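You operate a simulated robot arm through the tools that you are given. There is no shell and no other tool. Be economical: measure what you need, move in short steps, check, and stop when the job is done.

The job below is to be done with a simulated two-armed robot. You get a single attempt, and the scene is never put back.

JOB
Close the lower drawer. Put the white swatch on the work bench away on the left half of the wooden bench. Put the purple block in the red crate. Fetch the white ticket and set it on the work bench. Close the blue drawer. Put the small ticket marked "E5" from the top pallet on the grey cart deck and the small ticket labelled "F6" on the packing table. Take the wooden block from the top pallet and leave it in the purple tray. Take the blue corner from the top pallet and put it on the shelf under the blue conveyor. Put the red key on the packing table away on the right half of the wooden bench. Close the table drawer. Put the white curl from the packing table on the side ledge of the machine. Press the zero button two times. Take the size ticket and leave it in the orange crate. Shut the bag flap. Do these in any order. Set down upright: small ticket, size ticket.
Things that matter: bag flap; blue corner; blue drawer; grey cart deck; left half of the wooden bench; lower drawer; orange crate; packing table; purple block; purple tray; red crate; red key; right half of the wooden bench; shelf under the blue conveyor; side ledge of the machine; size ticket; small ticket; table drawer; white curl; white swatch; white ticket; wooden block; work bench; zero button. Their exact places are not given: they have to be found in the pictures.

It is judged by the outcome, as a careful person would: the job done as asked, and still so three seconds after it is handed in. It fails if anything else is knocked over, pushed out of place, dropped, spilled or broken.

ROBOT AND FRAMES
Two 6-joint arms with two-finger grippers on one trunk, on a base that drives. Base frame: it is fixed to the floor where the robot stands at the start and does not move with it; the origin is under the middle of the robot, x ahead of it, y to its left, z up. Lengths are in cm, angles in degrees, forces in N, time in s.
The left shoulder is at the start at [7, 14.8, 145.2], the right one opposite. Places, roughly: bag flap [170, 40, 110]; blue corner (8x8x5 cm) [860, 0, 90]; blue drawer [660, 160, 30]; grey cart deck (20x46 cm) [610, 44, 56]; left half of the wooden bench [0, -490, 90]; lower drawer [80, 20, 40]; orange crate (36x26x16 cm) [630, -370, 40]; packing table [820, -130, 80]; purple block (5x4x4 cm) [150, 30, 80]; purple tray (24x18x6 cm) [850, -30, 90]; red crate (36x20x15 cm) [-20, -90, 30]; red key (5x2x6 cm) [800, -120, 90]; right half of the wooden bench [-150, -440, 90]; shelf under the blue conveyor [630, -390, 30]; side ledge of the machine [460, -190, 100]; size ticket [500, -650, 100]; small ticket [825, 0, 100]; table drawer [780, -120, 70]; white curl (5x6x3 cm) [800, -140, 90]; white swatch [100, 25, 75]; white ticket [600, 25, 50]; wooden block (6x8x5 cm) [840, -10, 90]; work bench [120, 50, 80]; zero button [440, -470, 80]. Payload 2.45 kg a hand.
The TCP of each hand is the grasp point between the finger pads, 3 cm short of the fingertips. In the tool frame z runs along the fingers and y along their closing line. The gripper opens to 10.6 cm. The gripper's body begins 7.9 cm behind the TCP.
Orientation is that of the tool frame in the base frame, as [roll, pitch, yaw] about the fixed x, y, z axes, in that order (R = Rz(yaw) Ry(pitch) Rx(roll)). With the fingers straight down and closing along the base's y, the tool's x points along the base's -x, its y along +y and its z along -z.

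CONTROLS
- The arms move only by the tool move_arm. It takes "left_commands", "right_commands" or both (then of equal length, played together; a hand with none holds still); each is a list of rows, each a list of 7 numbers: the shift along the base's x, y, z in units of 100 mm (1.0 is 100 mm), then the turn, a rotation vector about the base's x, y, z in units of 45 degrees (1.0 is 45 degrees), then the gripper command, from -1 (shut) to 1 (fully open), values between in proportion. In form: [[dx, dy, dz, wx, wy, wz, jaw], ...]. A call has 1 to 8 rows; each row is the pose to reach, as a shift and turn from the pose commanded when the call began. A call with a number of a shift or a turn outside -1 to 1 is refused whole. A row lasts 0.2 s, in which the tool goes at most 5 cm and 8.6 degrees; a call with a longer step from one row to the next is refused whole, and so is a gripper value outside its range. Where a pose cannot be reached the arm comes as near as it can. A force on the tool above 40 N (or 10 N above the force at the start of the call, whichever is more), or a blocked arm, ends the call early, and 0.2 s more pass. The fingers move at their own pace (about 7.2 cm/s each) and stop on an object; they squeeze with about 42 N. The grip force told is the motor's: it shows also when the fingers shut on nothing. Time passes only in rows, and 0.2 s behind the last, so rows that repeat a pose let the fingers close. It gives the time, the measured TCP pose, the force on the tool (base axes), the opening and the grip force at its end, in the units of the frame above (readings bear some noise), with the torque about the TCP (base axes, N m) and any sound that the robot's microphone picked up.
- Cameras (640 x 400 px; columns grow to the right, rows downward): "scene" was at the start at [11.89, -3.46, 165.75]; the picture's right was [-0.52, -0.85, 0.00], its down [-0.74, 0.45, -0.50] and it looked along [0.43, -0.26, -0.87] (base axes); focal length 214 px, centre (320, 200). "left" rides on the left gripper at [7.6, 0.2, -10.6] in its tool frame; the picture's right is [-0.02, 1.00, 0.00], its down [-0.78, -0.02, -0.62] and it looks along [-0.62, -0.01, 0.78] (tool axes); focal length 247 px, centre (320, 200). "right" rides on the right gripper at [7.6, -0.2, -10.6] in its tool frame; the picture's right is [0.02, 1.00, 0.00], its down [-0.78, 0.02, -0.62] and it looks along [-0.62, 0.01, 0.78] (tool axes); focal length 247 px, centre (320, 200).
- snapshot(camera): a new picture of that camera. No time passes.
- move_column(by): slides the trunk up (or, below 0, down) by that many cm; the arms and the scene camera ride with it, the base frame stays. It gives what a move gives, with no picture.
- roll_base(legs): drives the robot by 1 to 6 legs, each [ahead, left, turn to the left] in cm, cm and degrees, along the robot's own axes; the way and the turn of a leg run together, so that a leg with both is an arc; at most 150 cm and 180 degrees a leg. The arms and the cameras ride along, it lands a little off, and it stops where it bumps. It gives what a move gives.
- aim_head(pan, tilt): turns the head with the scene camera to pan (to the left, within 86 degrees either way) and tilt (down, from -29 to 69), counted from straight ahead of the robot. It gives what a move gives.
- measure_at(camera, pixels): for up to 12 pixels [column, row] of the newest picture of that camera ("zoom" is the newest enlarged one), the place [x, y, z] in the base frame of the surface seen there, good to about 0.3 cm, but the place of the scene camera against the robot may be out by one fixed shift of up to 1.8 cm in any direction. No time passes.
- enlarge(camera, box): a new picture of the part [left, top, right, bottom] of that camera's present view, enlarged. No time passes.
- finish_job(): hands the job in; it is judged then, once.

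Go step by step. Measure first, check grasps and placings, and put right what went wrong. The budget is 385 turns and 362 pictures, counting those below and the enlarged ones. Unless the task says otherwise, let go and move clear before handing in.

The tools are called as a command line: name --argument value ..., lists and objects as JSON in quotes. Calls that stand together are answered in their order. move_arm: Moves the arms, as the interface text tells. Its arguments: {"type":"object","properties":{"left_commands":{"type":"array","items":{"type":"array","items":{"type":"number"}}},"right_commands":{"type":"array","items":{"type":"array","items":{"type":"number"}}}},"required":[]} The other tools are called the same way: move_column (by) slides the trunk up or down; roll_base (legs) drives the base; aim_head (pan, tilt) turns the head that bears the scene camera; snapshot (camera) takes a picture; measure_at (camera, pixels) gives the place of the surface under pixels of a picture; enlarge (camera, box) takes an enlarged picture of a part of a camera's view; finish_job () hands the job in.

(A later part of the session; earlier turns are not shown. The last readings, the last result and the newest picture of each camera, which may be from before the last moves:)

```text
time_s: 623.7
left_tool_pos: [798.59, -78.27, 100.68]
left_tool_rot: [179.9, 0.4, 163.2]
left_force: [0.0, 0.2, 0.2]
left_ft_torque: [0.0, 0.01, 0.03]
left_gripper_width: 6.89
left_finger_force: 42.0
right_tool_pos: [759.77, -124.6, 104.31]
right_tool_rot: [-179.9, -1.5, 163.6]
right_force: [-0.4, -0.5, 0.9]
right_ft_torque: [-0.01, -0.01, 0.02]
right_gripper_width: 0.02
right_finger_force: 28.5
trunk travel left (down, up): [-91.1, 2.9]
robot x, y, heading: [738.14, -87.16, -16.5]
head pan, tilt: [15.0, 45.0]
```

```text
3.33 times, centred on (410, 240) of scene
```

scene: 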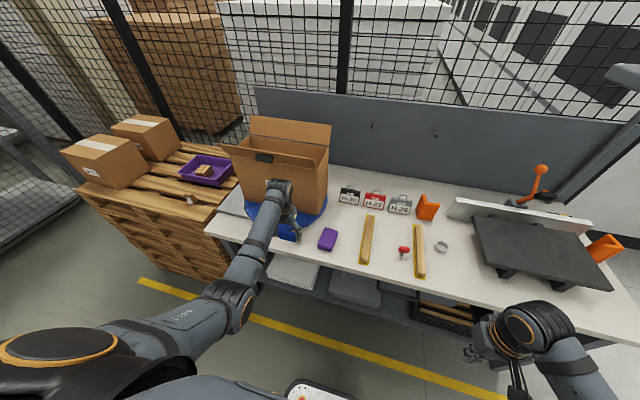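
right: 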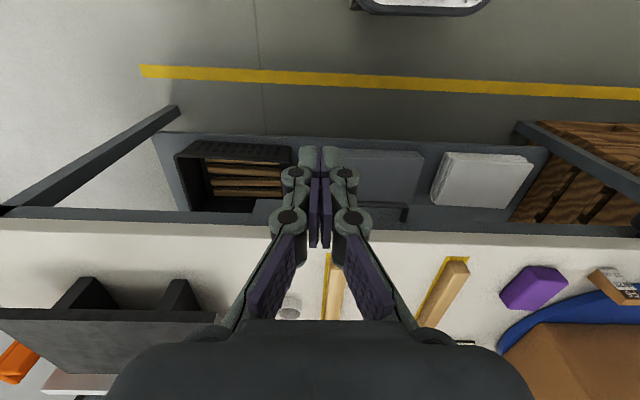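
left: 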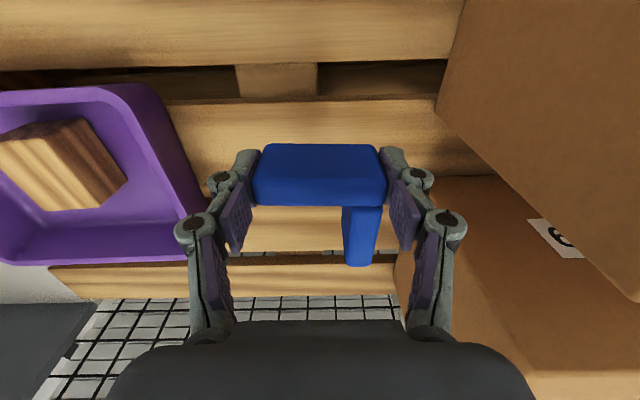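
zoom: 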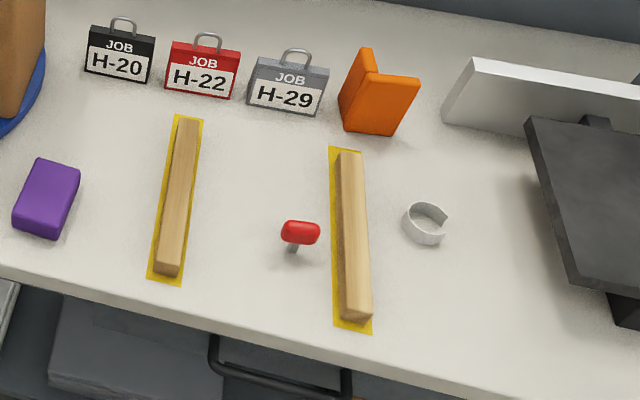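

I'll retract the left hand (holding the corner) 20 cm, then advance so that the right hand comes over the curl.

move_arm --left_commands '[[-0.47, 0.14, 0, 0, 0, 0, -1], [-0.95, 0.28, 0, 0, 0, 0, -1]]' --right_commands '[[0, 0, 0, 0, 0, 0, 0], [0, 0, 0, 0, 0, 0, 0.7]]'

move_arm --left_commands '[[-0.47, 0.14, 0, 0, 0, 0, -1], [-0.95, 0.28, 0, 0, 0, 0, -1]]' --right_commands '[[0.47, -0.14, 0, 0, 0, 0, 0.7], [0.95, -0.28, 0, 0, 0, 0, 0.7]]'

roll_base --legs '[[0, -6, 0], [19, 0, 0]]'

snapshot --camera "right"

```text
time_s: 624.3
left_tool_pos: [788.86, -75.18, 100.66]
left_tool_rot: [179.8, 0.5, 163.1]
left_force: [-0.1, 0.8, 0.0]
left_ft_torque: [-0.02, -0.09, 0.01]
left_gripper_width: 6.83
left_finger_force: 42.1
right_tool_pos: [759.6, -124.52, 104.37]
right_tool_rot: [-179.8, -1.5, 163.6]
right_force: [-0.2, 0.1, 0.5]
right_ft_torque: [-0.05, -0.04, 0.0]
right_gripper_width: 7.18
right_finger_force: 0.1
trunk travel left (down, up): [-91.1, 2.9]
robot x, y, heading: [738.06, -87.07, -16.9]
head pan, tilt: [15.0, 45.0]
```

```text
time_s: 624.9
left_tool_pos: [779.52, -72.28, 100.76]
left_tool_rot: [-179.9, 0.3, 163.1]
left_force: [-0.4, -0.1, -0.6]
left_ft_torque: [-0.04, 0.02, -0.01]
left_gripper_width: 6.85
left_finger_force: 42.1
right_tool_pos: [769.11, -127.37, 104.22]
right_tool_rot: [-179.9, -1.8, 163.7]
right_force: [-0.2, 0.0, 0.7]
right_ft_torque: [-0.01, -0.04, -0.06]
right_gripper_width: 9.0
right_finger_force: 0.1
trunk travel left (down, up): [-91.1, 2.9]
robot x, y, heading: [738.56, -87.17, -16.5]
head pan, tilt: [15.0, 45.0]
```

```text
time_s: 627.0
left_tool_pos: [796.49, -83.54, 100.73]
left_tool_rot: [179.9, 0.4, 163.1]
left_force: [-0.8, 0.5, 0.4]
left_ft_torque: [0.0, -0.01, -0.02]
left_gripper_width: 6.86
left_finger_force: 41.7
right_tool_pos: [785.86, -138.56, 104.25]
right_tool_rot: [-180.0, -1.6, 163.6]
right_force: [1.1, 0.9, 0.1]
right_ft_torque: [-0.03, -0.04, 0.01]
right_gripper_width: 9.01
right_finger_force: 0.1
trunk travel left (down, up): [-91.1, 2.9]
robot x, y, heading: [755.19, -98.54, -16.9]
head pan, tilt: [15.0, 45.0]
```

```text
160 pictures are left
```

right: 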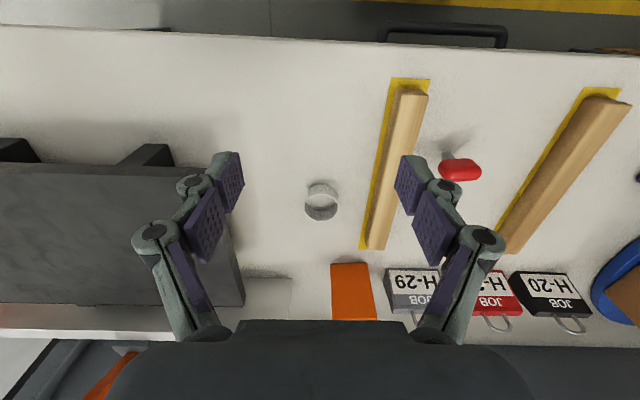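

enlarge --camera "right" --box '[270, 150, 390, 240]'

measure_at --camera "right" --pixels '[[321, 187], [305, 202], [338, 200], [321, 215], [321, 203], [308, 190], [335, 188], [375, 220], [460, 168], [458, 155]]'

```text
4.44 times, centred on (330, 195) of right
```

zoom: 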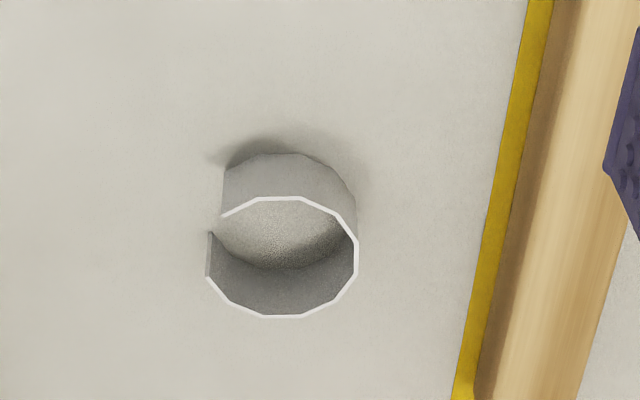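

```text
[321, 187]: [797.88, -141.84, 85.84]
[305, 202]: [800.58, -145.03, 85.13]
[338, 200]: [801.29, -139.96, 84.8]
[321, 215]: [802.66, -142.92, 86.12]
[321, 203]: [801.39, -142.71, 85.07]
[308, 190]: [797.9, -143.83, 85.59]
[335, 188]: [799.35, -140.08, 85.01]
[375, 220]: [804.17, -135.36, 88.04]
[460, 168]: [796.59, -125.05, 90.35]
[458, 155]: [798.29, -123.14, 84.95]
```

The curl is a thin C-ring, centre ≈(800.3,-142.4), about 5 cm across. Moving above it.

move_arm --right_commands '[[0.45, -0.12, 0, 0, 0, 0, 0.6], [0.9, -0.24, 0, 0, 0, 0, 0.5], [1, -0.27, -0.3, 0, 0, 0, 0.5]]'

move_arm --right_commands '[[0.44, -0.11, 0, 0, 0, 0, 0.5], [0.44, -0.11, -0.4, 0, 0, 0, 0.5]]'

snapshot --camera "right"

```text
time_s: 627.8
left_tool_pos: [796.56, -83.82, 100.74]
left_tool_rot: [179.9, 0.2, 163.1]
left_force: [0.6, 0.7, 0.8]
left_ft_torque: [-0.03, 0.01, 0.0]
left_gripper_width: 6.86
left_finger_force: 41.9
right_tool_pos: [796.04, -141.38, 101.02]
right_tool_rot: [-179.8, -1.7, 163.6]
right_force: [-0.2, -0.9, -0.2]
right_ft_torque: [-0.02, -0.04, -0.03]
right_gripper_width: 7.94
right_finger_force: 0.1
trunk travel left (down, up): [-91.1, 2.9]
robot x, y, heading: [754.84, -98.04, -17.0]
head pan, tilt: [15.0, 45.0]
```

```text
time_s: 628.4
left_tool_pos: [796.62, -83.71, 100.7]
left_tool_rot: [179.8, 0.2, 163.1]
left_force: [0.0, -0.4, 0.5]
left_ft_torque: [0.01, 0.02, 0.01]
left_gripper_width: 6.85
left_finger_force: 41.9
right_tool_pos: [800.45, -142.82, 97.07]
right_tool_rot: [-179.9, -1.7, 163.7]
right_force: [0.3, 0.4, 0.0]
right_ft_torque: [0.03, 0.0, -0.01]
right_gripper_width: 7.94
right_finger_force: 0.0
trunk travel left (down, up): [-91.1, 2.9]
robot x, y, heading: [754.94, -98.18, -16.5]
head pan, tilt: [15.0, 45.0]
```

```text
158 pictures are left
```

right: 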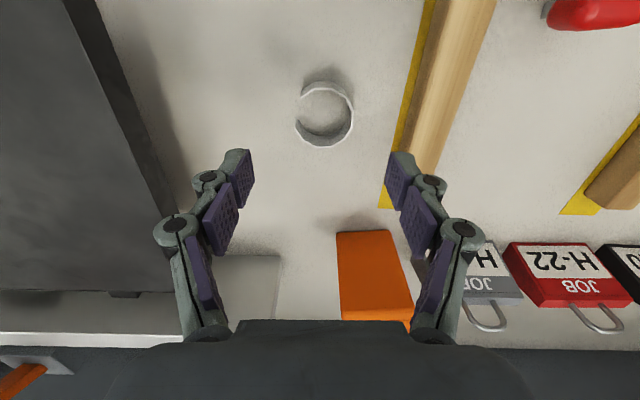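

measure_at --camera "right" --pixels '[[322, 84], [325, 147], [297, 125], [353, 118], [313, 87], [298, 110], [390, 190], [260, 150]]'

```text
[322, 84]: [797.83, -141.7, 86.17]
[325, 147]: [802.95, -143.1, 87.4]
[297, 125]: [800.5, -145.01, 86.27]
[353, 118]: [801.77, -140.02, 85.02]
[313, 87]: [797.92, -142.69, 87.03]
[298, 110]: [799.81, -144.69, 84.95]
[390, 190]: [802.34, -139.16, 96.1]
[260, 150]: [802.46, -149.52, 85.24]
```

move_arm --right_commands '[[-0.01, 0.03, -0.3, 0, 0, 0, 0.22], [-0.01, 0.03, -0.6, 0, 0, 0, 0.22], [-0.01, 0.03, -0.88, 0, 0, 0, 0.22]]'

move_arm --right_commands '[[0, 0, 0, 0, 0, 0, 0], [0, 0, 0, 0, 0, 0, -0.3], [0, 0, 0, 0, 0, 0, -1], [0, 0, 0, 0, 0, 0, -1]]'

snapshot --camera "right"

```text
time_s: 629.2
left_tool_pos: [796.62, -83.61, 100.67]
left_tool_rot: [179.8, 0.2, 163.1]
left_force: [0.1, -0.1, -1.0]
left_ft_torque: [-0.02, -0.01, -0.01]
left_gripper_width: 6.88
left_finger_force: 42.4
right_tool_pos: [800.08, -142.58, 88.22]
right_tool_rot: [-179.9, -1.7, 163.6]
right_force: [-0.2, -0.5, 0.2]
right_ft_torque: [0.01, 0.0, 0.0]
right_gripper_width: 6.46
right_finger_force: 0.0
trunk travel left (down, up): [-91.1, 2.9]
robot x, y, heading: [755.19, -98.46, -16.7]
head pan, tilt: [15.0, 45.0]
```

```text
time_s: 630.2
left_tool_pos: [796.62, -83.76, 100.63]
left_tool_rot: [179.8, 0.2, 163.1]
left_force: [0.4, -0.2, -0.4]
left_ft_torque: [0.0, -0.01, -0.03]
left_gripper_width: 6.86
left_finger_force: 42.2
right_tool_pos: [800.03, -142.52, 88.23]
right_tool_rot: [-179.9, -1.7, 163.6]
right_force: [0.7, 0.7, 0.8]
right_ft_torque: [0.03, 0.04, 0.0]
right_gripper_width: 0.72
right_finger_force: 35.4
trunk travel left (down, up): [-91.1, 2.9]
robot x, y, heading: [754.9, -98.52, -16.9]
head pan, tilt: [15.0, 45.0]
```

```text
157 pictures are left
```

right: 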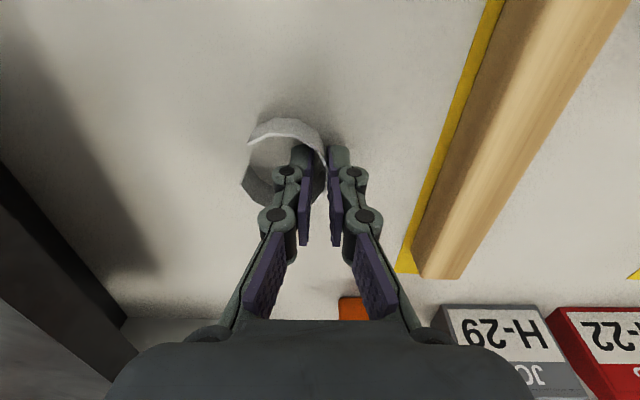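

The left finger slid through the ring's gap, so the pads now pinch the ring's wall. Lifting to check the hold.

move_arm --right_commands '[[0, 0, 0.2, 0, 0, 0, -1], [0, 0, 0.5, 0, 0, 0, -1], [0, 0, 0.9, 0, 0, 0, -1]]'

snapshot --camera "right"

```text
time_s: 631.0
left_tool_pos: [796.59, -83.67, 100.74]
left_tool_rot: [179.7, 0.2, 163.1]
left_force: [0.3, -0.2, -0.1]
left_ft_torque: [0.02, -0.01, -0.02]
left_gripper_width: 6.84
left_finger_force: 41.8
right_tool_pos: [800.13, -142.34, 97.41]
right_tool_rot: [-180.0, -1.7, 163.6]
right_force: [0.7, 0.4, -0.5]
right_ft_torque: [0.02, -0.02, 0.0]
right_gripper_width: 0.73
right_finger_force: 35.3
trunk travel left (down, up): [-91.1, 2.9]
robot x, y, heading: [755.3, -98.12, -16.5]
head pan, tilt: [15.0, 45.0]
```

```text
156 pictures are left
```

right: 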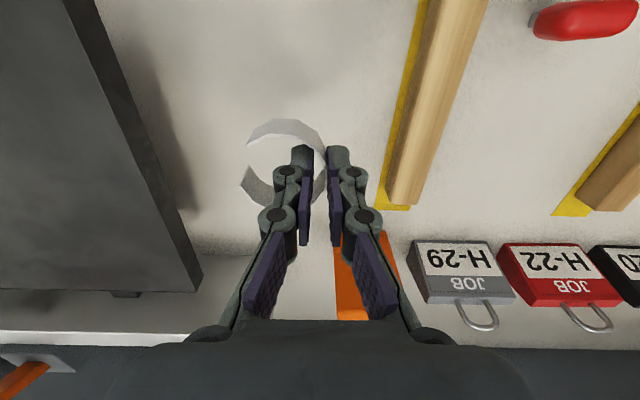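

The ring is held by its wall. Now to the shelf under the blue conveyor with the corner: raise the right hand a bit and drive south round the red conveyor end.

move_arm --right_commands '[[-0.3, 0.1, 0.3, 0, 0, 0, -1], [-0.6, 0.2, 0.6, 0, 0, 0, -1]]'

roll_base --legs '[[-22, 0, 0], [0, -137, 0], [70, -8, 0], [0, -80, 0], [0, -80, 0], [0, -110, 0]]'

aim_head --pan -60 --tilt 35

snapshot --camera "scene"

```text
time_s: 631.6
left_tool_pos: [796.47, -83.67, 100.71]
left_tool_rot: [179.8, 0.3, 163.2]
left_force: [-0.4, -0.5, 0.6]
left_ft_torque: [-0.01, 0.0, -0.01]
left_gripper_width: 6.85
left_finger_force: 42.2
right_tool_pos: [793.87, -140.28, 103.68]
right_tool_rot: [-179.9, -1.7, 163.6]
right_force: [-0.4, 0.0, -0.6]
right_ft_torque: [-0.02, 0.01, -0.01]
right_gripper_width: 0.74
right_finger_force: 35.2
trunk travel left (down, up): [-91.1, 2.9]
robot x, y, heading: [754.91, -98.37, -16.6]
head pan, tilt: [15.0, 45.0]
```

```text
time_s: 656.3
left_tool_pos: [730.33, -496.03, 100.69]
left_tool_rot: [179.9, 0.2, 165.1]
left_force: [0.0, 0.1, 0.4]
left_ft_torque: [-0.01, -0.02, 0.01]
left_gripper_width: 6.85
left_finger_force: 42.1
right_tool_pos: [729.81, -552.67, 103.61]
right_tool_rot: [-179.8, -1.7, 165.6]
right_force: [-0.4, -0.5, 0.3]
right_ft_torque: [0.0, -0.03, -0.04]
right_gripper_width: 0.66
right_finger_force: 34.7
trunk travel left (down, up): [-91.1, 2.9]
robot x, y, heading: [689.59, -512.09, -14.6]
head pan, tilt: [15.0, 45.0]
```

```text
time_s: 657.8
left_tool_pos: [730.27, -496.04, 100.63]
left_tool_rot: [179.8, 0.3, 165.1]
left_force: [-0.2, -0.3, -0.3]
left_ft_torque: [0.0, -0.02, -0.03]
left_gripper_width: 6.86
left_finger_force: 41.9
right_tool_pos: [729.91, -552.76, 103.62]
right_tool_rot: [-179.9, -1.7, 165.6]
right_force: [0.6, -0.1, -0.5]
right_ft_torque: [0.0, -0.03, -0.01]
right_gripper_width: 0.65
right_finger_force: 35.1
trunk travel left (down, up): [-91.1, 2.9]
robot x, y, heading: [688.94, -512.27, -14.8]
head pan, tilt: [-60.0, 35.0]
```

```text
155 pictures are left
```

scene: 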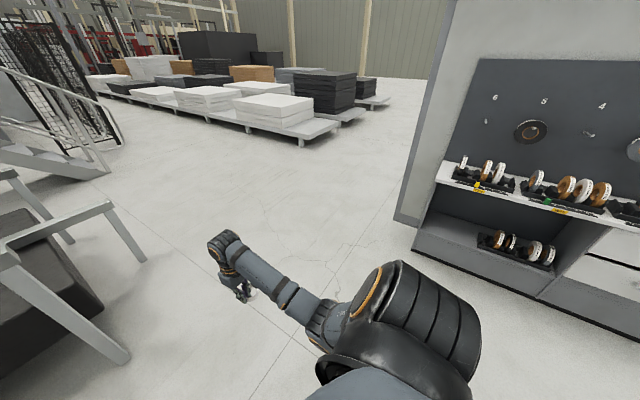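

roll_base --legs '[[0, 0, 86.8], [-15, 70, 0]]'

move_column --by -30

aim_head --pan 10 --tilt 35

snapshot --camera "scene"

enlarge --camera "scene" --box '[200, 130, 440, 310]'

```text
time_s: 665.4
left_tool_pos: [603.5, -462.54, 100.61]
left_tool_rot: [179.8, 0.2, -108.3]
left_force: [-0.5, -0.2, -0.5]
left_ft_torque: [0.0, 0.01, -0.02]
left_gripper_width: 6.84
left_finger_force: 42.4
right_tool_pos: [660.03, -466.46, 103.61]
right_tool_rot: [-179.9, -1.9, -107.8]
right_force: [-0.2, -0.3, -0.2]
right_ft_torque: [0.03, -0.02, -0.03]
right_gripper_width: 0.63
right_finger_force: 35.3
trunk travel left (down, up): [-91.1, 2.9]
robot x, y, heading: [617.19, -504.42, 71.9]
head pan, tilt: [-60.0, 35.0]
```

```text
time_s: 668.4
left_tool_pos: [603.37, -462.65, 70.52]
left_tool_rot: [179.9, 0.2, -108.3]
left_force: [0.9, 0.0, -0.7]
left_ft_torque: [-0.01, -0.01, 0.0]
left_gripper_width: 6.86
left_finger_force: 41.6
right_tool_pos: [659.9, -466.55, 73.58]
right_tool_rot: [-179.9, -1.7, -107.9]
right_force: [0.1, 0.1, -0.8]
right_ft_torque: [0.0, 0.01, 0.02]
right_gripper_width: 0.64
right_finger_force: 34.4
trunk travel left (down, up): [-61.1, 32.9]
robot x, y, heading: [617.45, -504.37, 71.8]
head pan, tilt: [-60.0, 35.0]
```

```text
time_s: 669.8
left_tool_pos: [603.42, -462.5, 70.57]
left_tool_rot: [179.8, 0.2, -108.3]
left_force: [0.0, 0.5, 0.2]
left_ft_torque: [-0.02, 0.0, -0.02]
left_gripper_width: 6.84
left_finger_force: 41.4
right_tool_pos: [659.88, -466.42, 73.65]
right_tool_rot: [-179.9, -1.8, -107.9]
right_force: [0.7, -0.1, -0.2]
right_ft_torque: [-0.02, 0.03, 0.0]
right_gripper_width: 0.63
right_finger_force: 34.5
trunk travel left (down, up): [-61.1, 32.9]
robot x, y, heading: [617.16, -504.39, 72.0]
head pan, tilt: [10.0, 35.0]
```

```text
154 pictures are left
```

scene: 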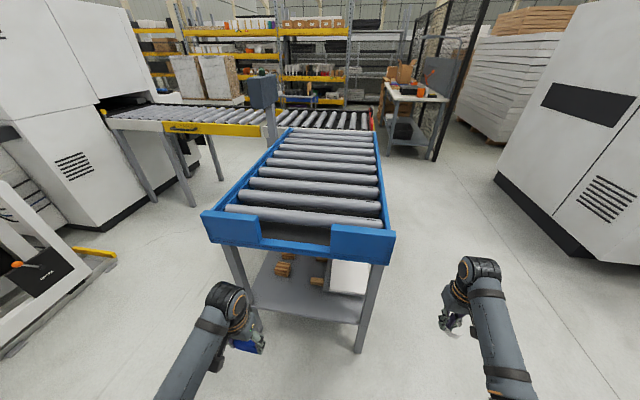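

```text
2.22 times, centred on (320, 220) of scene
```

zoom: 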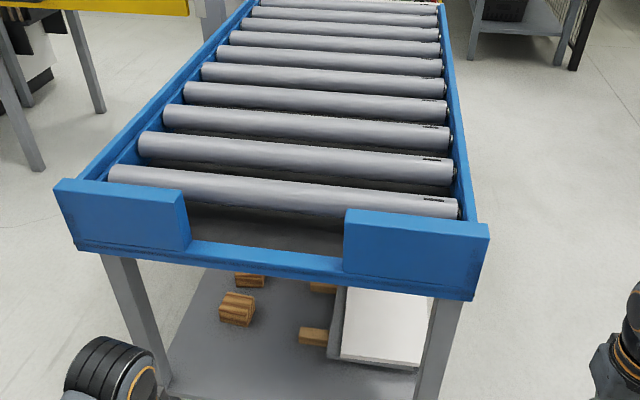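

measure_at --camera "zoom" --pixels '[[235, 365], [300, 380], [180, 370], [240, 330], [235, 322], [310, 345], [260, 280], [340, 270], [200, 340], [265, 350], [405, 360], [160, 390]]'

snapshot --camera "left"

```text
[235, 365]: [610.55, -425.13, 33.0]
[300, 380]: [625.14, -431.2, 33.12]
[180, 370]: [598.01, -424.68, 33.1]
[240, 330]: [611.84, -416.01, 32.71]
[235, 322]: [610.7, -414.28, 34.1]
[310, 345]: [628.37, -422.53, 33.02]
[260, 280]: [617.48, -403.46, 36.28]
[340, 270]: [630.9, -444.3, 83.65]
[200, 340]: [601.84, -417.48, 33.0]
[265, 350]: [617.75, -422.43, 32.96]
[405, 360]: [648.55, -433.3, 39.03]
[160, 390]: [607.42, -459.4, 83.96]
```

```text
152 pictures are left
```

left: 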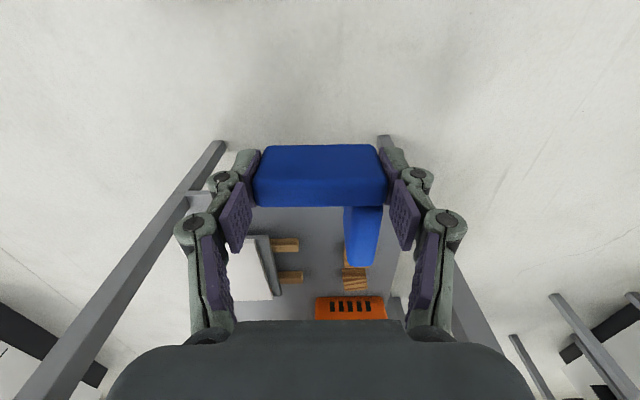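

There is a free strip at the south end of the shelf (z≈32). Lowering and sliding the corner in beneath the conveyor end.

move_column --by -30.5

roll_base --legs '[[22, 0, 0]]'

move_arm --left_commands '[[0.12, 0.38, 0, 0, 0, 0, -1], [0.24, 0.76, 0, 0, 0, 0, -1], [0.3, 0.95, 0, 0, 0, 0, -1]]'

snapshot --camera "left"

snapshot --camera "scene"

```text
time_s: 672.9
left_tool_pos: [603.5, -462.61, 40.2]
left_tool_rot: [179.8, 0.0, -108.3]
left_force: [0.3, 0.2, -0.7]
left_ft_torque: [0.0, 0.03, 0.02]
left_gripper_width: 6.86
left_finger_force: 42.0
right_tool_pos: [659.98, -466.46, 43.04]
right_tool_rot: [-179.9, -1.6, -107.8]
right_force: [-0.8, -0.3, -0.3]
right_ft_torque: [0.01, -0.01, 0.03]
right_gripper_width: 0.62
right_finger_force: 34.6
trunk travel left (down, up): [-30.6, 63.4]
robot x, y, heading: [617.06, -504.26, 71.9]
head pan, tilt: [10.0, 35.0]
```

```text
time_s: 674.5
left_tool_pos: [610.19, -442.04, 40.06]
left_tool_rot: [179.8, 0.1, -108.4]
left_force: [-0.3, -0.8, -0.5]
left_ft_torque: [-0.02, 0.0, -0.02]
left_gripper_width: 6.86
left_finger_force: 42.5
right_tool_pos: [666.8, -445.89, 43.11]
right_tool_rot: [-179.9, -1.8, -107.8]
right_force: [-1.1, -0.5, -0.7]
right_ft_torque: [0.01, 0.01, -0.02]
right_gripper_width: 0.63
right_finger_force: 34.5
trunk travel left (down, up): [-30.6, 63.4]
robot x, y, heading: [624.08, -483.96, 72.0]
head pan, tilt: [10.0, 35.0]
```

```text
time_s: 675.3
left_tool_pos: [613.22, -432.54, 40.09]
left_tool_rot: [179.8, 0.2, -108.3]
left_force: [-0.5, 0.0, 0.0]
left_ft_torque: [0.04, 0.02, 0.02]
left_gripper_width: 6.85
left_finger_force: 42.1
right_tool_pos: [666.64, -445.88, 43.07]
right_tool_rot: [-180.0, -1.8, -107.8]
right_force: [0.0, 0.0, -0.2]
right_ft_torque: [0.02, 0.03, -0.03]
right_gripper_width: 0.62
right_finger_force: 34.6
trunk travel left (down, up): [-30.6, 63.4]
robot x, y, heading: [623.57, -484.19, 72.0]
head pan, tilt: [10.0, 35.0]
```

```text
151 pictures are left
```

left: 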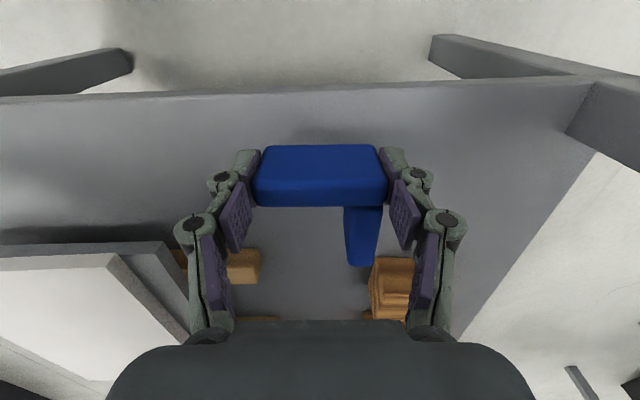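

```text
150 pictures are left
```

scene: 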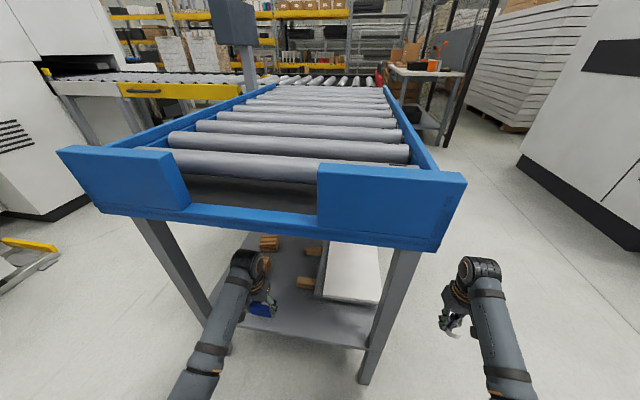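

measure_at --camera "left" --pixels '[[300, 100], [300, 120], [390, 265], [375, 270], [240, 250], [190, 250], [450, 150], [362, 262]]'

```text
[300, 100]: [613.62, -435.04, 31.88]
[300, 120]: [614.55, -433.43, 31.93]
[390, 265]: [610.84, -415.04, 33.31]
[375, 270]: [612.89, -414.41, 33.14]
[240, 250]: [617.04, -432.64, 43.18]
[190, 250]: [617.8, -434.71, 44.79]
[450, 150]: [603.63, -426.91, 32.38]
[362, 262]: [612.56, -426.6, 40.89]
```

move_arm --left_commands '[[0.1, 0.33, 0, 0, 0, 0, -1], [0.1, 0.33, -0.25, 0, 0, 0, -1], [0.1, 0.33, -0.42, 0, 0, 0, -1]]'

move_arm --left_commands '[[0, 0, -0.03, 0, 0, 0, -1], [0, 0, -0.04, 0, 0, 0, 0.4], [0, 0, -0.04, 0, 0, 0, 0.6], [0, 0, -0.04, 0, 0, 0, 0.6], [0, 0, 0.2, 0, 0, 0, 0.6], [0, 0, 0.6, 0, 0, 0, 0.6]]'

snapshot --camera "left"

```text
time_s: 676.1
left_tool_pos: [614.1, -429.25, 36.13]
left_tool_rot: [179.8, 0.2, -108.3]
left_force: [0.7, -0.4, -0.4]
left_ft_torque: [0.0, -0.01, 0.03]
left_gripper_width: 6.85
left_finger_force: 42.1
right_tool_pos: [666.64, -445.94, 43.09]
right_tool_rot: [-179.8, -1.8, -107.8]
right_force: [0.8, 0.6, -0.2]
right_ft_torque: [0.01, 0.0, 0.0]
right_gripper_width: 0.63
right_finger_force: 35.2
trunk travel left (down, up): [-30.6, 63.4]
robot x, y, heading: [623.59, -483.97, 71.4]
head pan, tilt: [10.0, 35.0]
```

```text
time_s: 677.5
left_tool_pos: [614.07, -429.49, 41.87]
left_tool_rot: [179.8, 0.2, -108.3]
left_force: [-0.4, -0.2, -0.9]
left_ft_torque: [0.0, -0.01, -0.02]
left_gripper_width: 8.5
left_finger_force: 0.0
right_tool_pos: [666.8, -445.83, 43.1]
right_tool_rot: [-179.9, -1.7, -107.8]
right_force: [-0.2, -0.6, -0.2]
right_ft_torque: [0.02, 0.02, -0.01]
right_gripper_width: 0.61
right_finger_force: 34.6
trunk travel left (down, up): [-30.6, 63.4]
robot x, y, heading: [623.66, -483.78, 71.6]
head pan, tilt: [10.0, 35.0]
```

```text
149 pictures are left
```

left: 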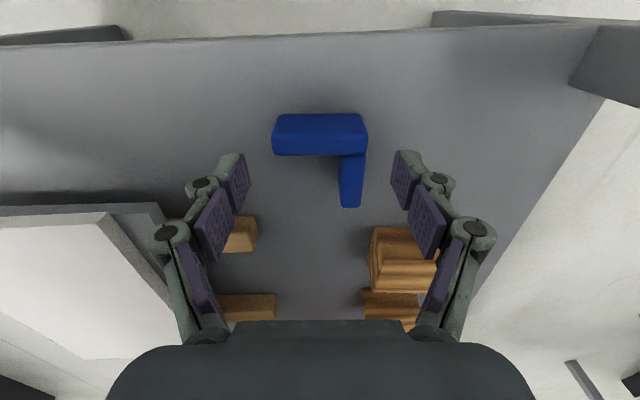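

The blue corner is on the shelf. Backing out and driving north again for the machine's side ledge.

roll_base --legs '[[-22, 0, 0]]'

move_column --by 40

move_column --by 21

roll_base --legs '[[0, -66, 0], [105, 0, 0], [105, 0, 0], [92, 0, 0], [0, 40, 0], [0, 0, 179]]'

aim_head --pan -50 --tilt 25

snapshot --camera "scene"

```text
time_s: 679.2
left_tool_pos: [606.96, -450.5, 42.0]
left_tool_rot: [179.8, 0.4, -108.1]
left_force: [-0.5, -0.5, -0.9]
left_ft_torque: [0.0, 0.01, -0.02]
left_gripper_width: 8.48
left_finger_force: 0.0
right_tool_pos: [659.55, -466.9, 43.17]
right_tool_rot: [-179.9, -1.6, -107.6]
right_force: [-1.2, -0.2, -1.3]
right_ft_torque: [0.03, -0.01, -0.02]
right_gripper_width: 0.58
right_finger_force: 34.1
trunk travel left (down, up): [-30.6, 63.4]
robot x, y, heading: [616.96, -505.07, 71.7]
head pan, tilt: [10.0, 35.0]
```

```text
time_s: 683.0
left_tool_pos: [607.0, -450.47, 81.96]
left_tool_rot: [179.7, 0.2, -108.1]
left_force: [-0.5, -0.7, -0.3]
left_ft_torque: [0.0, 0.01, 0.01]
left_gripper_width: 8.46
left_finger_force: 0.1
right_tool_pos: [659.71, -466.85, 83.21]
right_tool_rot: [-179.9, -1.7, -107.6]
right_force: [-0.1, -0.3, -0.1]
right_ft_torque: [0.01, 0.02, 0.03]
right_gripper_width: 0.6
right_finger_force: 34.7
trunk travel left (down, up): [-70.6, 23.4]
robot x, y, heading: [616.84, -504.94, 72.2]
head pan, tilt: [10.0, 35.0]
```

```text
time_s: 685.3
left_tool_pos: [606.99, -450.62, 102.99]
left_tool_rot: [179.9, 0.3, -108.2]
left_force: [0.0, 1.0, -1.0]
left_ft_torque: [-0.04, -0.03, 0.03]
left_gripper_width: 8.49
left_finger_force: 0.0
right_tool_pos: [659.7, -466.84, 104.13]
right_tool_rot: [-179.9, -1.8, -107.7]
right_force: [1.1, -0.1, -1.6]
right_ft_torque: [0.03, 0.0, -0.03]
right_gripper_width: 0.61
right_finger_force: 34.3
trunk travel left (down, up): [-91.6, 2.4]
robot x, y, heading: [616.51, -505.27, 72.3]
head pan, tilt: [10.0, 35.0]
```

```text
time_s: 712.6
left_tool_pos: [742.69, -282.75, 102.91]
left_tool_rot: [179.8, 0.2, 70.1]
left_force: [-0.9, 0.0, 0.4]
left_ft_torque: [-0.03, -0.01, -0.02]
left_gripper_width: 8.47
left_finger_force: 0.1
right_tool_pos: [690.51, -264.79, 104.06]
right_tool_rot: [-179.8, -1.7, 70.7]
right_force: [-0.3, 0.3, 0.4]
right_ft_torque: [-0.02, -0.02, 0.02]
right_gripper_width: 0.6
right_finger_force: 33.4
trunk travel left (down, up): [-91.6, 2.4]
robot x, y, heading: [734.23, -228.34, -109.5]
head pan, tilt: [10.0, 35.0]
```

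```text
time_s: 713.9
left_tool_pos: [742.49, -282.72, 102.88]
left_tool_rot: [179.7, 0.2, 70.1]
left_force: [0.1, 0.5, -0.1]
left_ft_torque: [0.0, -0.01, 0.02]
left_gripper_width: 8.47
left_finger_force: 0.1
right_tool_pos: [690.43, -264.75, 104.08]
right_tool_rot: [-179.9, -1.6, 70.6]
right_force: [-0.5, 0.9, -0.7]
right_ft_torque: [0.02, 0.0, 0.02]
right_gripper_width: 0.63
right_finger_force: 33.7
trunk travel left (down, up): [-91.6, 2.4]
robot x, y, heading: [734.22, -227.98, -109.7]
head pan, tilt: [-50.0, 25.0]
```

```text
148 pictures are left
```

scene: 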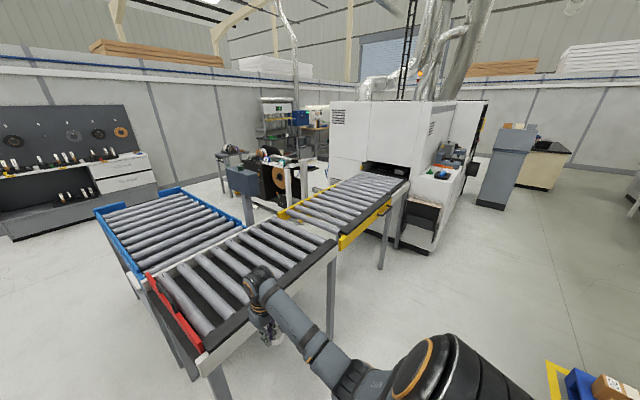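

measure_at --camera "scene" --pixels '[[430, 182], [445, 180], [420, 185], [455, 160], [440, 195], [435, 235], [388, 205], [410, 245], [470, 170], [505, 205]]'

enlarge --camera "scene" --box '[370, 120, 510, 260]'

snapshot --camera "right"

```text
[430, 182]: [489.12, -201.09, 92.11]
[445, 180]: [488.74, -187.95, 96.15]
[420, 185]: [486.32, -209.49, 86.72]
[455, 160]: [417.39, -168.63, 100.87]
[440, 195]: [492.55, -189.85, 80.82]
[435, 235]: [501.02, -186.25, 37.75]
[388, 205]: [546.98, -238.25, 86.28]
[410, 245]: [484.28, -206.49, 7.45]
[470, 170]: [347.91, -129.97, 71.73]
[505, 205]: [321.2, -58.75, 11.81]
```

```text
2.86 times, centred on (440, 190) of scene
```

zoom: 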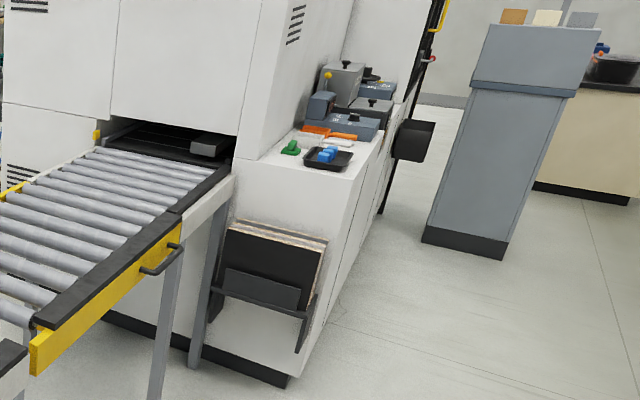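

```text
146 pictures are left
```

right: 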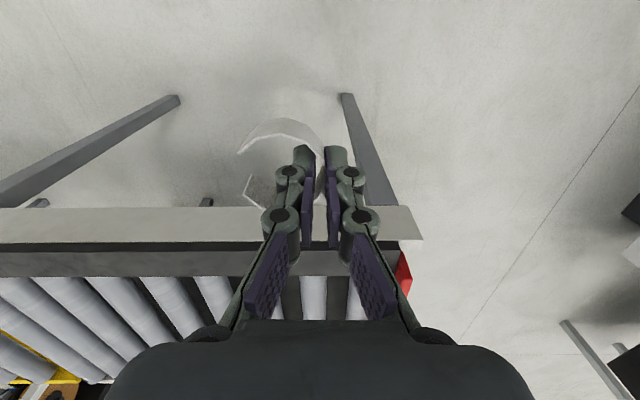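

The ring is slowly tilting in the grip, so I'll hurry: strafe west to the ledge (white top at z≈96 near (488,-188)).

roll_base --legs '[[-12, 0, 2.5], [0, -105, 0], [0, -95, 0]]'

aim_head --pan -35 --tilt 40

snapshot --camera "scene"

snapshot --camera "right"

```text
time_s: 724.8
left_tool_pos: [556.21, -209.73, 103.07]
left_tool_rot: [180.0, 0.2, 72.2]
left_force: [0.5, 0.6, 0.8]
left_ft_torque: [-0.02, 0.0, 0.02]
left_gripper_width: 8.5
left_finger_force: 0.1
right_tool_pos: [503.34, -193.81, 104.18]
right_tool_rot: [-179.9, -1.8, 72.7]
right_force: [-0.4, -0.5, -1.3]
right_ft_torque: [-0.01, 0.01, 0.03]
right_gripper_width: 0.62
right_finger_force: 33.1
trunk travel left (down, up): [-91.6, 2.4]
robot x, y, heading: [545.83, -155.61, -107.7]
head pan, tilt: [-50.0, 25.0]
```

```text
time_s: 725.6
left_tool_pos: [556.18, -209.75, 102.92]
left_tool_rot: [179.8, 0.2, 72.2]
left_force: [-0.4, -0.9, -0.8]
left_ft_torque: [-0.01, 0.0, -0.01]
left_gripper_width: 8.45
left_finger_force: 0.1
right_tool_pos: [503.34, -193.93, 104.14]
right_tool_rot: [-179.9, -1.8, 72.7]
right_force: [0.3, -1.1, 0.1]
right_ft_torque: [-0.02, -0.03, 0.02]
right_gripper_width: 0.61
right_finger_force: 32.8
trunk travel left (down, up): [-91.6, 2.4]
robot x, y, heading: [545.71, -155.14, -107.6]
head pan, tilt: [-35.0, 40.0]
```

```text
145 pictures are left
```

scene: 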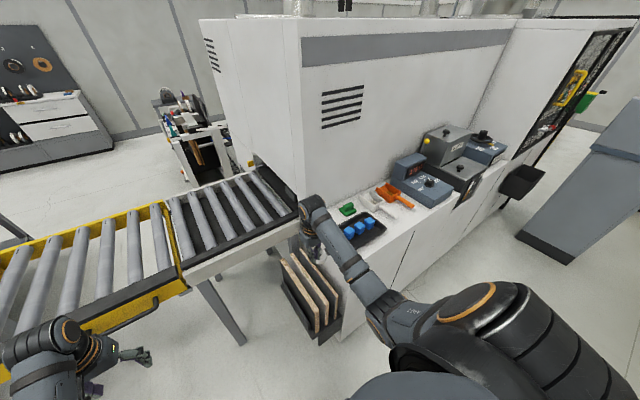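

```text
144 pictures are left
```

right: 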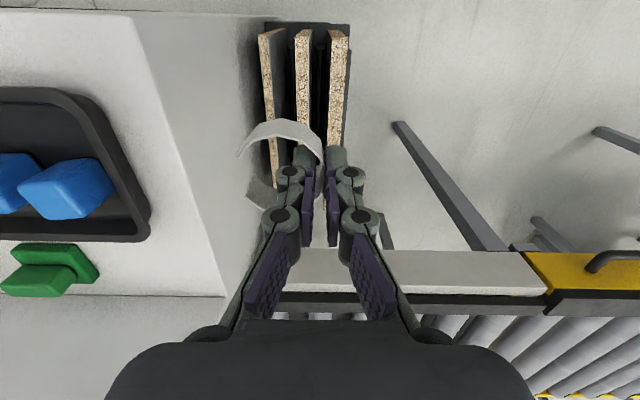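

measure_at --camera "right" --pixels '[[120, 60], [165, 130], [190, 220], [215, 290], [60, 50], [130, 110], [148, 215], [140, 260], [100, 270], [135, 20], [180, 280]]'

```text
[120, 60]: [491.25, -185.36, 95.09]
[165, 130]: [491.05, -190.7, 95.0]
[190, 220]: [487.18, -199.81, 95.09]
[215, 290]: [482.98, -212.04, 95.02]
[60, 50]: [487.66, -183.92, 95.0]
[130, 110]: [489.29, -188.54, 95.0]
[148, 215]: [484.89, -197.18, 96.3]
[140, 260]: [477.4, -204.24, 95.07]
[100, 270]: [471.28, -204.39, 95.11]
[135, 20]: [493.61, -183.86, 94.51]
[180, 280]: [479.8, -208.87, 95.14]
```

measure_at --camera "right" --pixels '[[280, 128], [250, 142], [300, 130], [262, 200], [318, 150], [60, 92], [60, 15], [100, 92]]'

enlarge --camera "right" --box '[220, 100, 360, 240]'

```text
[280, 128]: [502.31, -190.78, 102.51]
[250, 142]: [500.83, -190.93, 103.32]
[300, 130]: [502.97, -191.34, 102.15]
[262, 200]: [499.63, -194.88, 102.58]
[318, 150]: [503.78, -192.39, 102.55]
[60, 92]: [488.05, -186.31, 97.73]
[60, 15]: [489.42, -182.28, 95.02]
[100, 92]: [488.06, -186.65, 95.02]
```

```text
2.86 times, centred on (290, 170) of right
```

zoom: 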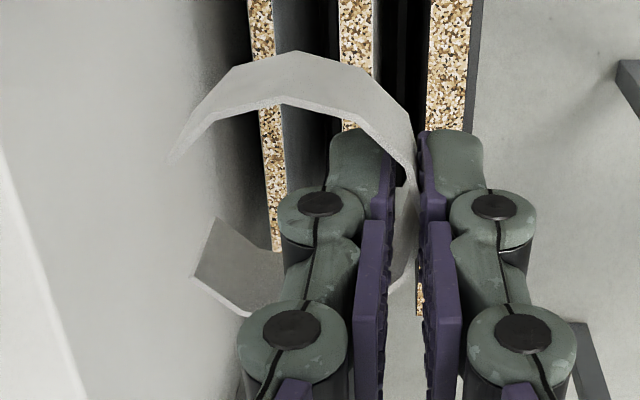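

The ring sits fairly level in the grip. A free patch lies behind the black tray, at ≈(478.5,-205). I'll tilt the tool 15° to keep the wrist off the machine wall and move over it.

move_arm --right_commands '[[0, 0, 0.1, -0.16, 0.05, 0, -1], [0, 0, 0.1, -0.318, 0.1, 0, -1]]'

roll_base --legs '[[0, -17.5, 0], [8, 0, 0]]'

snapshot --camera "right"

```text
time_s: 726.2
left_tool_pos: [556.03, -209.67, 102.93]
left_tool_rot: [179.8, 0.3, 72.2]
left_force: [-1.1, 0.4, 0.2]
left_ft_torque: [-0.05, 0.01, 0.0]
left_gripper_width: 8.49
left_finger_force: 0.1
right_tool_pos: [503.29, -193.71, 105.27]
right_tool_rot: [-179.9, 13.4, 72.8]
right_force: [-0.5, 0.2, -1.1]
right_ft_torque: [-0.02, 0.01, 0.01]
right_gripper_width: 0.58
right_finger_force: 33.7
trunk travel left (down, up): [-91.6, 2.4]
robot x, y, heading: [545.59, -155.43, -107.5]
head pan, tilt: [-35.0, 40.0]
```

```text
time_s: 728.3
left_tool_pos: [537.22, -211.38, 103.19]
left_tool_rot: [179.9, 0.6, 72.2]
left_force: [0.5, -0.6, 0.0]
left_ft_torque: [-0.05, 0.01, 0.01]
left_gripper_width: 8.48
left_finger_force: 0.1
right_tool_pos: [484.58, -195.38, 105.32]
right_tool_rot: [-179.8, 13.5, 72.8]
right_force: [0.1, 0.8, 0.1]
right_ft_torque: [0.0, 0.03, 0.02]
right_gripper_width: 0.62
right_finger_force: 33.5
trunk travel left (down, up): [-91.6, 2.4]
robot x, y, heading: [526.83, -157.34, -107.5]
head pan, tilt: [-35.0, 40.0]
```

```text
142 pictures are left
```

right: 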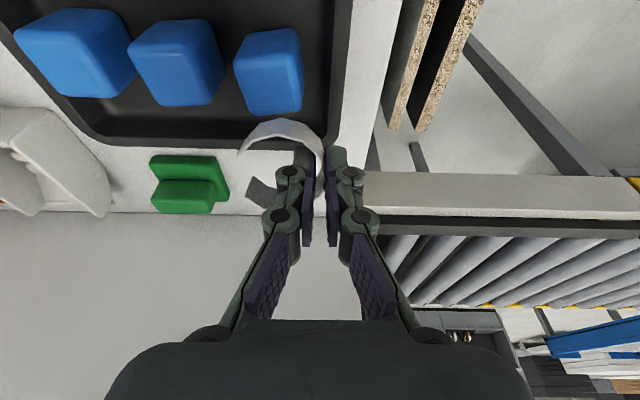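

measure_at --camera "right" --pixels '[[300, 143], [235, 147], [230, 175], [215, 210], [250, 205], [245, 180], [330, 120], [362, 170], [200, 240], [380, 100]]'

```text
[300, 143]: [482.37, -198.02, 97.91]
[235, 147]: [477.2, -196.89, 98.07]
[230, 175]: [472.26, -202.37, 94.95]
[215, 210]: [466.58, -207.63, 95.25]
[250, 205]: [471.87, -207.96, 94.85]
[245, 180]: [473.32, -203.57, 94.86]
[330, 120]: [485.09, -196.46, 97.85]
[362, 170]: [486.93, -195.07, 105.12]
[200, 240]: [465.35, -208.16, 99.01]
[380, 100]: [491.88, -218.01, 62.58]
```

move_arm --right_commands '[[-0.2, -0.4, 0, 0, 0, 0, -1], [-0.4, -0.8, 0, 0, 0, 0, -1], [-0.43, -0.98, 0, 0, 0, 0, -1], [-0.43, -0.98, -0.3, 0, 0, 0, -1], [-0.43, -0.98, -0.5, 0, 0, 0, -1]]'

snapshot --camera "right"

```text
time_s: 729.5
left_tool_pos: [537.12, -211.83, 102.93]
left_tool_rot: [179.8, 0.1, 72.3]
left_force: [-0.1, -1.0, 1.3]
left_ft_torque: [0.02, -0.01, -0.02]
left_gripper_width: 8.48
left_finger_force: 0.1
right_tool_pos: [480.01, -205.75, 100.26]
right_tool_rot: [-179.8, 13.2, 72.8]
right_force: [0.1, -0.7, 0.3]
right_ft_torque: [0.05, -0.01, 0.0]
right_gripper_width: 0.6
right_finger_force: 33.2
trunk travel left (down, up): [-91.6, 2.4]
robot x, y, heading: [526.84, -157.16, -107.7]
head pan, tilt: [-35.0, 40.0]
```

```text
141 pictures are left
```

right: 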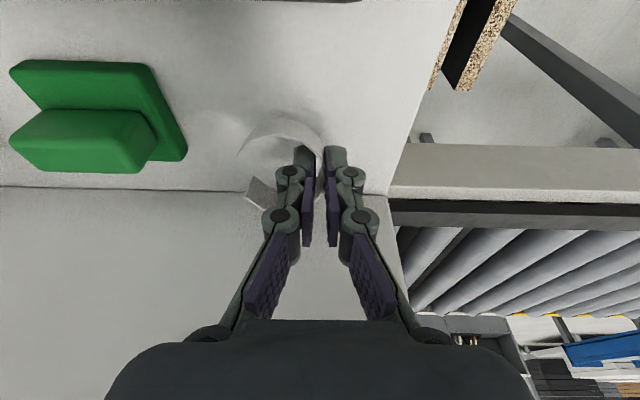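

move_arm --right_commands '[[0, 0, -0.05, 0, 0, 0, -1], [0, 0, -0.1, 0, 0, 0, -1], [0, 0, -0.14, 0, 0, 0, -1]]'

move_arm --right_commands '[[0, 0, -0.03, 0, 0, 0, -1], [0, 0, -0.06, 0, 0, 0, -1]]'

snapshot --camera "right"

```text
time_s: 730.3
left_tool_pos: [537.11, -211.84, 102.99]
left_tool_rot: [179.9, 0.2, 72.2]
left_force: [0.5, 0.5, -0.4]
left_ft_torque: [0.02, 0.01, 0.02]
left_gripper_width: 8.47
left_finger_force: 0.1
right_tool_pos: [480.08, -205.65, 98.81]
right_tool_rot: [-179.8, 13.3, 72.8]
right_force: [-0.9, -0.1, 0.1]
right_ft_torque: [0.01, 0.06, 0.04]
right_gripper_width: 0.59
right_finger_force: 33.2
trunk travel left (down, up): [-91.6, 2.4]
robot x, y, heading: [526.91, -157.21, -107.6]
head pan, tilt: [-35.0, 40.0]
```

```text
time_s: 730.9
left_tool_pos: [537.33, -211.74, 103.1]
left_tool_rot: [179.9, 0.4, 72.4]
left_force: [-0.8, -0.1, 0.6]
left_ft_torque: [-0.02, 0.02, 0.01]
left_gripper_width: 8.49
left_finger_force: 0.0
right_tool_pos: [480.09, -205.74, 98.63]
right_tool_rot: [-179.7, 13.8, 72.8]
right_force: [-0.6, -2.9, 25.9]
right_ft_torque: [0.43, 0.38, 0.0]
right_gripper_width: 0.61
right_finger_force: 33.1
trunk travel left (down, up): [-91.6, 2.4]
robot x, y, heading: [526.83, -157.21, -107.6]
head pan, tilt: [-35.0, 40.0]
```

```text
140 pictures are left
```

right: 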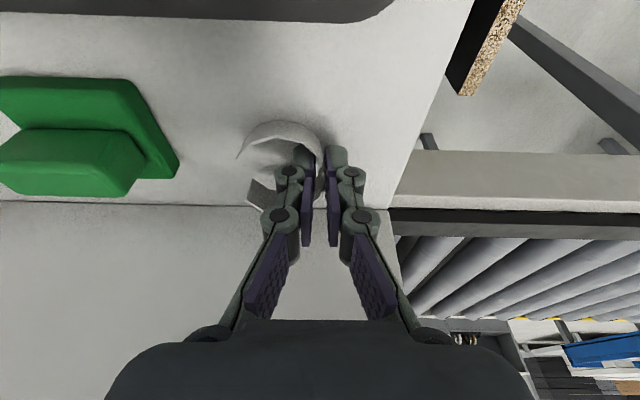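

Touched down (26 N). Ease off, open slightly (2 cm) and lift straight up.

move_arm --right_commands '[[0, 0, 0.05, 0, 0, 0, -1], [0, 0, 0.05, 0, 0, 0, -0.7], [0, 0, 0.05, 0, 0, 0, -0.62], [0, 0, 0.05, 0, 0, 0, -0.62], [0, 0, 0.3, 0, 0, 0, -0.62], [0, 0, 0.6, 0, 0, 0, -0.62], [0, 0, 0.9, 0, 0, 0, -0.62]]'

snapshot --camera "right"

```text
time_s: 732.5
left_tool_pos: [537.2, -211.88, 102.94]
left_tool_rot: [179.7, 0.2, 72.3]
left_force: [0.3, -0.4, -1.0]
left_ft_torque: [0.02, 0.0, -0.03]
left_gripper_width: 8.47
left_finger_force: 0.1
right_tool_pos: [479.99, -205.67, 107.19]
right_tool_rot: [-179.8, 13.3, 72.7]
right_force: [0.4, 0.9, -0.3]
right_ft_torque: [-0.03, 0.0, 0.02]
right_gripper_width: 2.01
right_finger_force: 0.0
trunk travel left (down, up): [-91.6, 2.4]
robot x, y, heading: [526.74, -157.55, -107.7]
head pan, tilt: [-35.0, 40.0]
```

```text
139 pictures are left
```

right: 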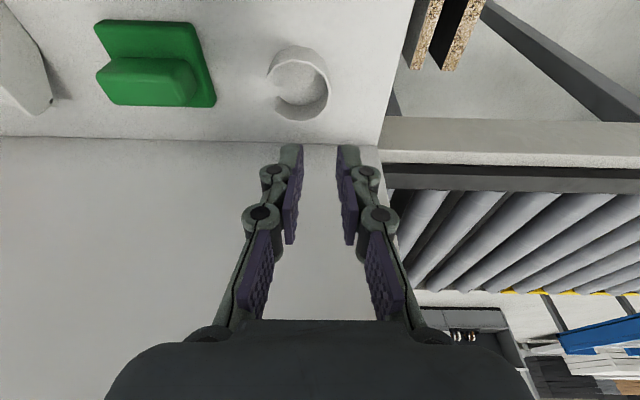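

The curl lies on the side ledge. Next, the red key from the packing table: untilt, back off and drive east.

move_arm --right_commands '[[0.13, 0.4, 0, 0.16, -0.05, 0, -1], [0.26, 0.8, 0, 0.3, -0.1, 0, -1], [0.3, 0.95, 0, 0.3, -0.1, 0, -1]]' --left_commands '[[0.13, 0.4, 0, 0, 0, 0, -1], [0.26, 0.8, 0, 0, 0, 0, -1], [0.3, 0.95, 0, 0, 0, 0, -1]]'

roll_base --legs '[[-12, 0, 0], [0, 100, 0], [0, 100, 0], [0, 0, 90.5], [-5, 120, 0]]'

aim_head --pan 0 --tilt 45

snapshot --camera "scene"

```text
time_s: 733.3
left_tool_pos: [539.9, -202.14, 103.0]
left_tool_rot: [179.8, 0.3, 72.3]
left_force: [0.1, -0.7, 0.0]
left_ft_torque: [-0.01, -0.01, 0.0]
left_gripper_width: 0.01
left_finger_force: 21.6
right_tool_pos: [482.95, -196.25, 107.01]
right_tool_rot: [179.8, -1.0, 72.7]
right_force: [0.5, 0.6, 0.1]
right_ft_torque: [-0.01, 0.01, 0.0]
right_gripper_width: 0.0
right_finger_force: 29.1
trunk travel left (down, up): [-91.6, 2.4]
robot x, y, heading: [526.66, -157.69, -107.4]
head pan, tilt: [-35.0, 40.0]
```

```text
time_s: 753.5
left_tool_pos: [799.87, -81.44, 103.13]
left_tool_rot: [179.9, 0.2, 160.7]
left_force: [0.0, -0.5, 0.3]
left_ft_torque: [0.01, 0.01, -0.01]
left_gripper_width: 0.0
left_finger_force: 28.4
right_tool_pos: [792.48, -138.29, 107.04]
right_tool_rot: [179.8, -1.1, 161.1]
right_force: [-0.4, -0.2, 0.3]
right_ft_torque: [-0.02, 0.0, 0.0]
right_gripper_width: 0.0
right_finger_force: 28.1
trunk travel left (down, up): [-91.6, 2.4]
robot x, y, heading: [754.43, -93.03, -19.3]
head pan, tilt: [-35.0, 40.0]
```

```text
time_s: 754.5
left_tool_pos: [799.94, -81.39, 103.03]
left_tool_rot: [179.9, 0.3, 160.7]
left_force: [-0.3, 0.6, 0.4]
left_ft_torque: [0.0, 0.01, -0.01]
left_gripper_width: 0.0
left_finger_force: 28.3
right_tool_pos: [792.47, -138.28, 106.96]
right_tool_rot: [179.8, -1.0, 161.1]
right_force: [0.6, -0.2, 0.6]
right_ft_torque: [0.01, -0.02, 0.02]
right_gripper_width: 0.02
right_finger_force: 28.7
trunk travel left (down, up): [-91.6, 2.4]
robot x, y, heading: [755.08, -93.33, -19.2]
head pan, tilt: [0.0, 45.0]
```

```text
138 pictures are left
```

scene: 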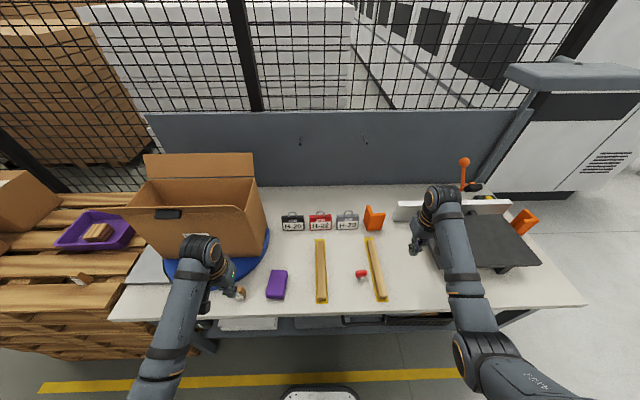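

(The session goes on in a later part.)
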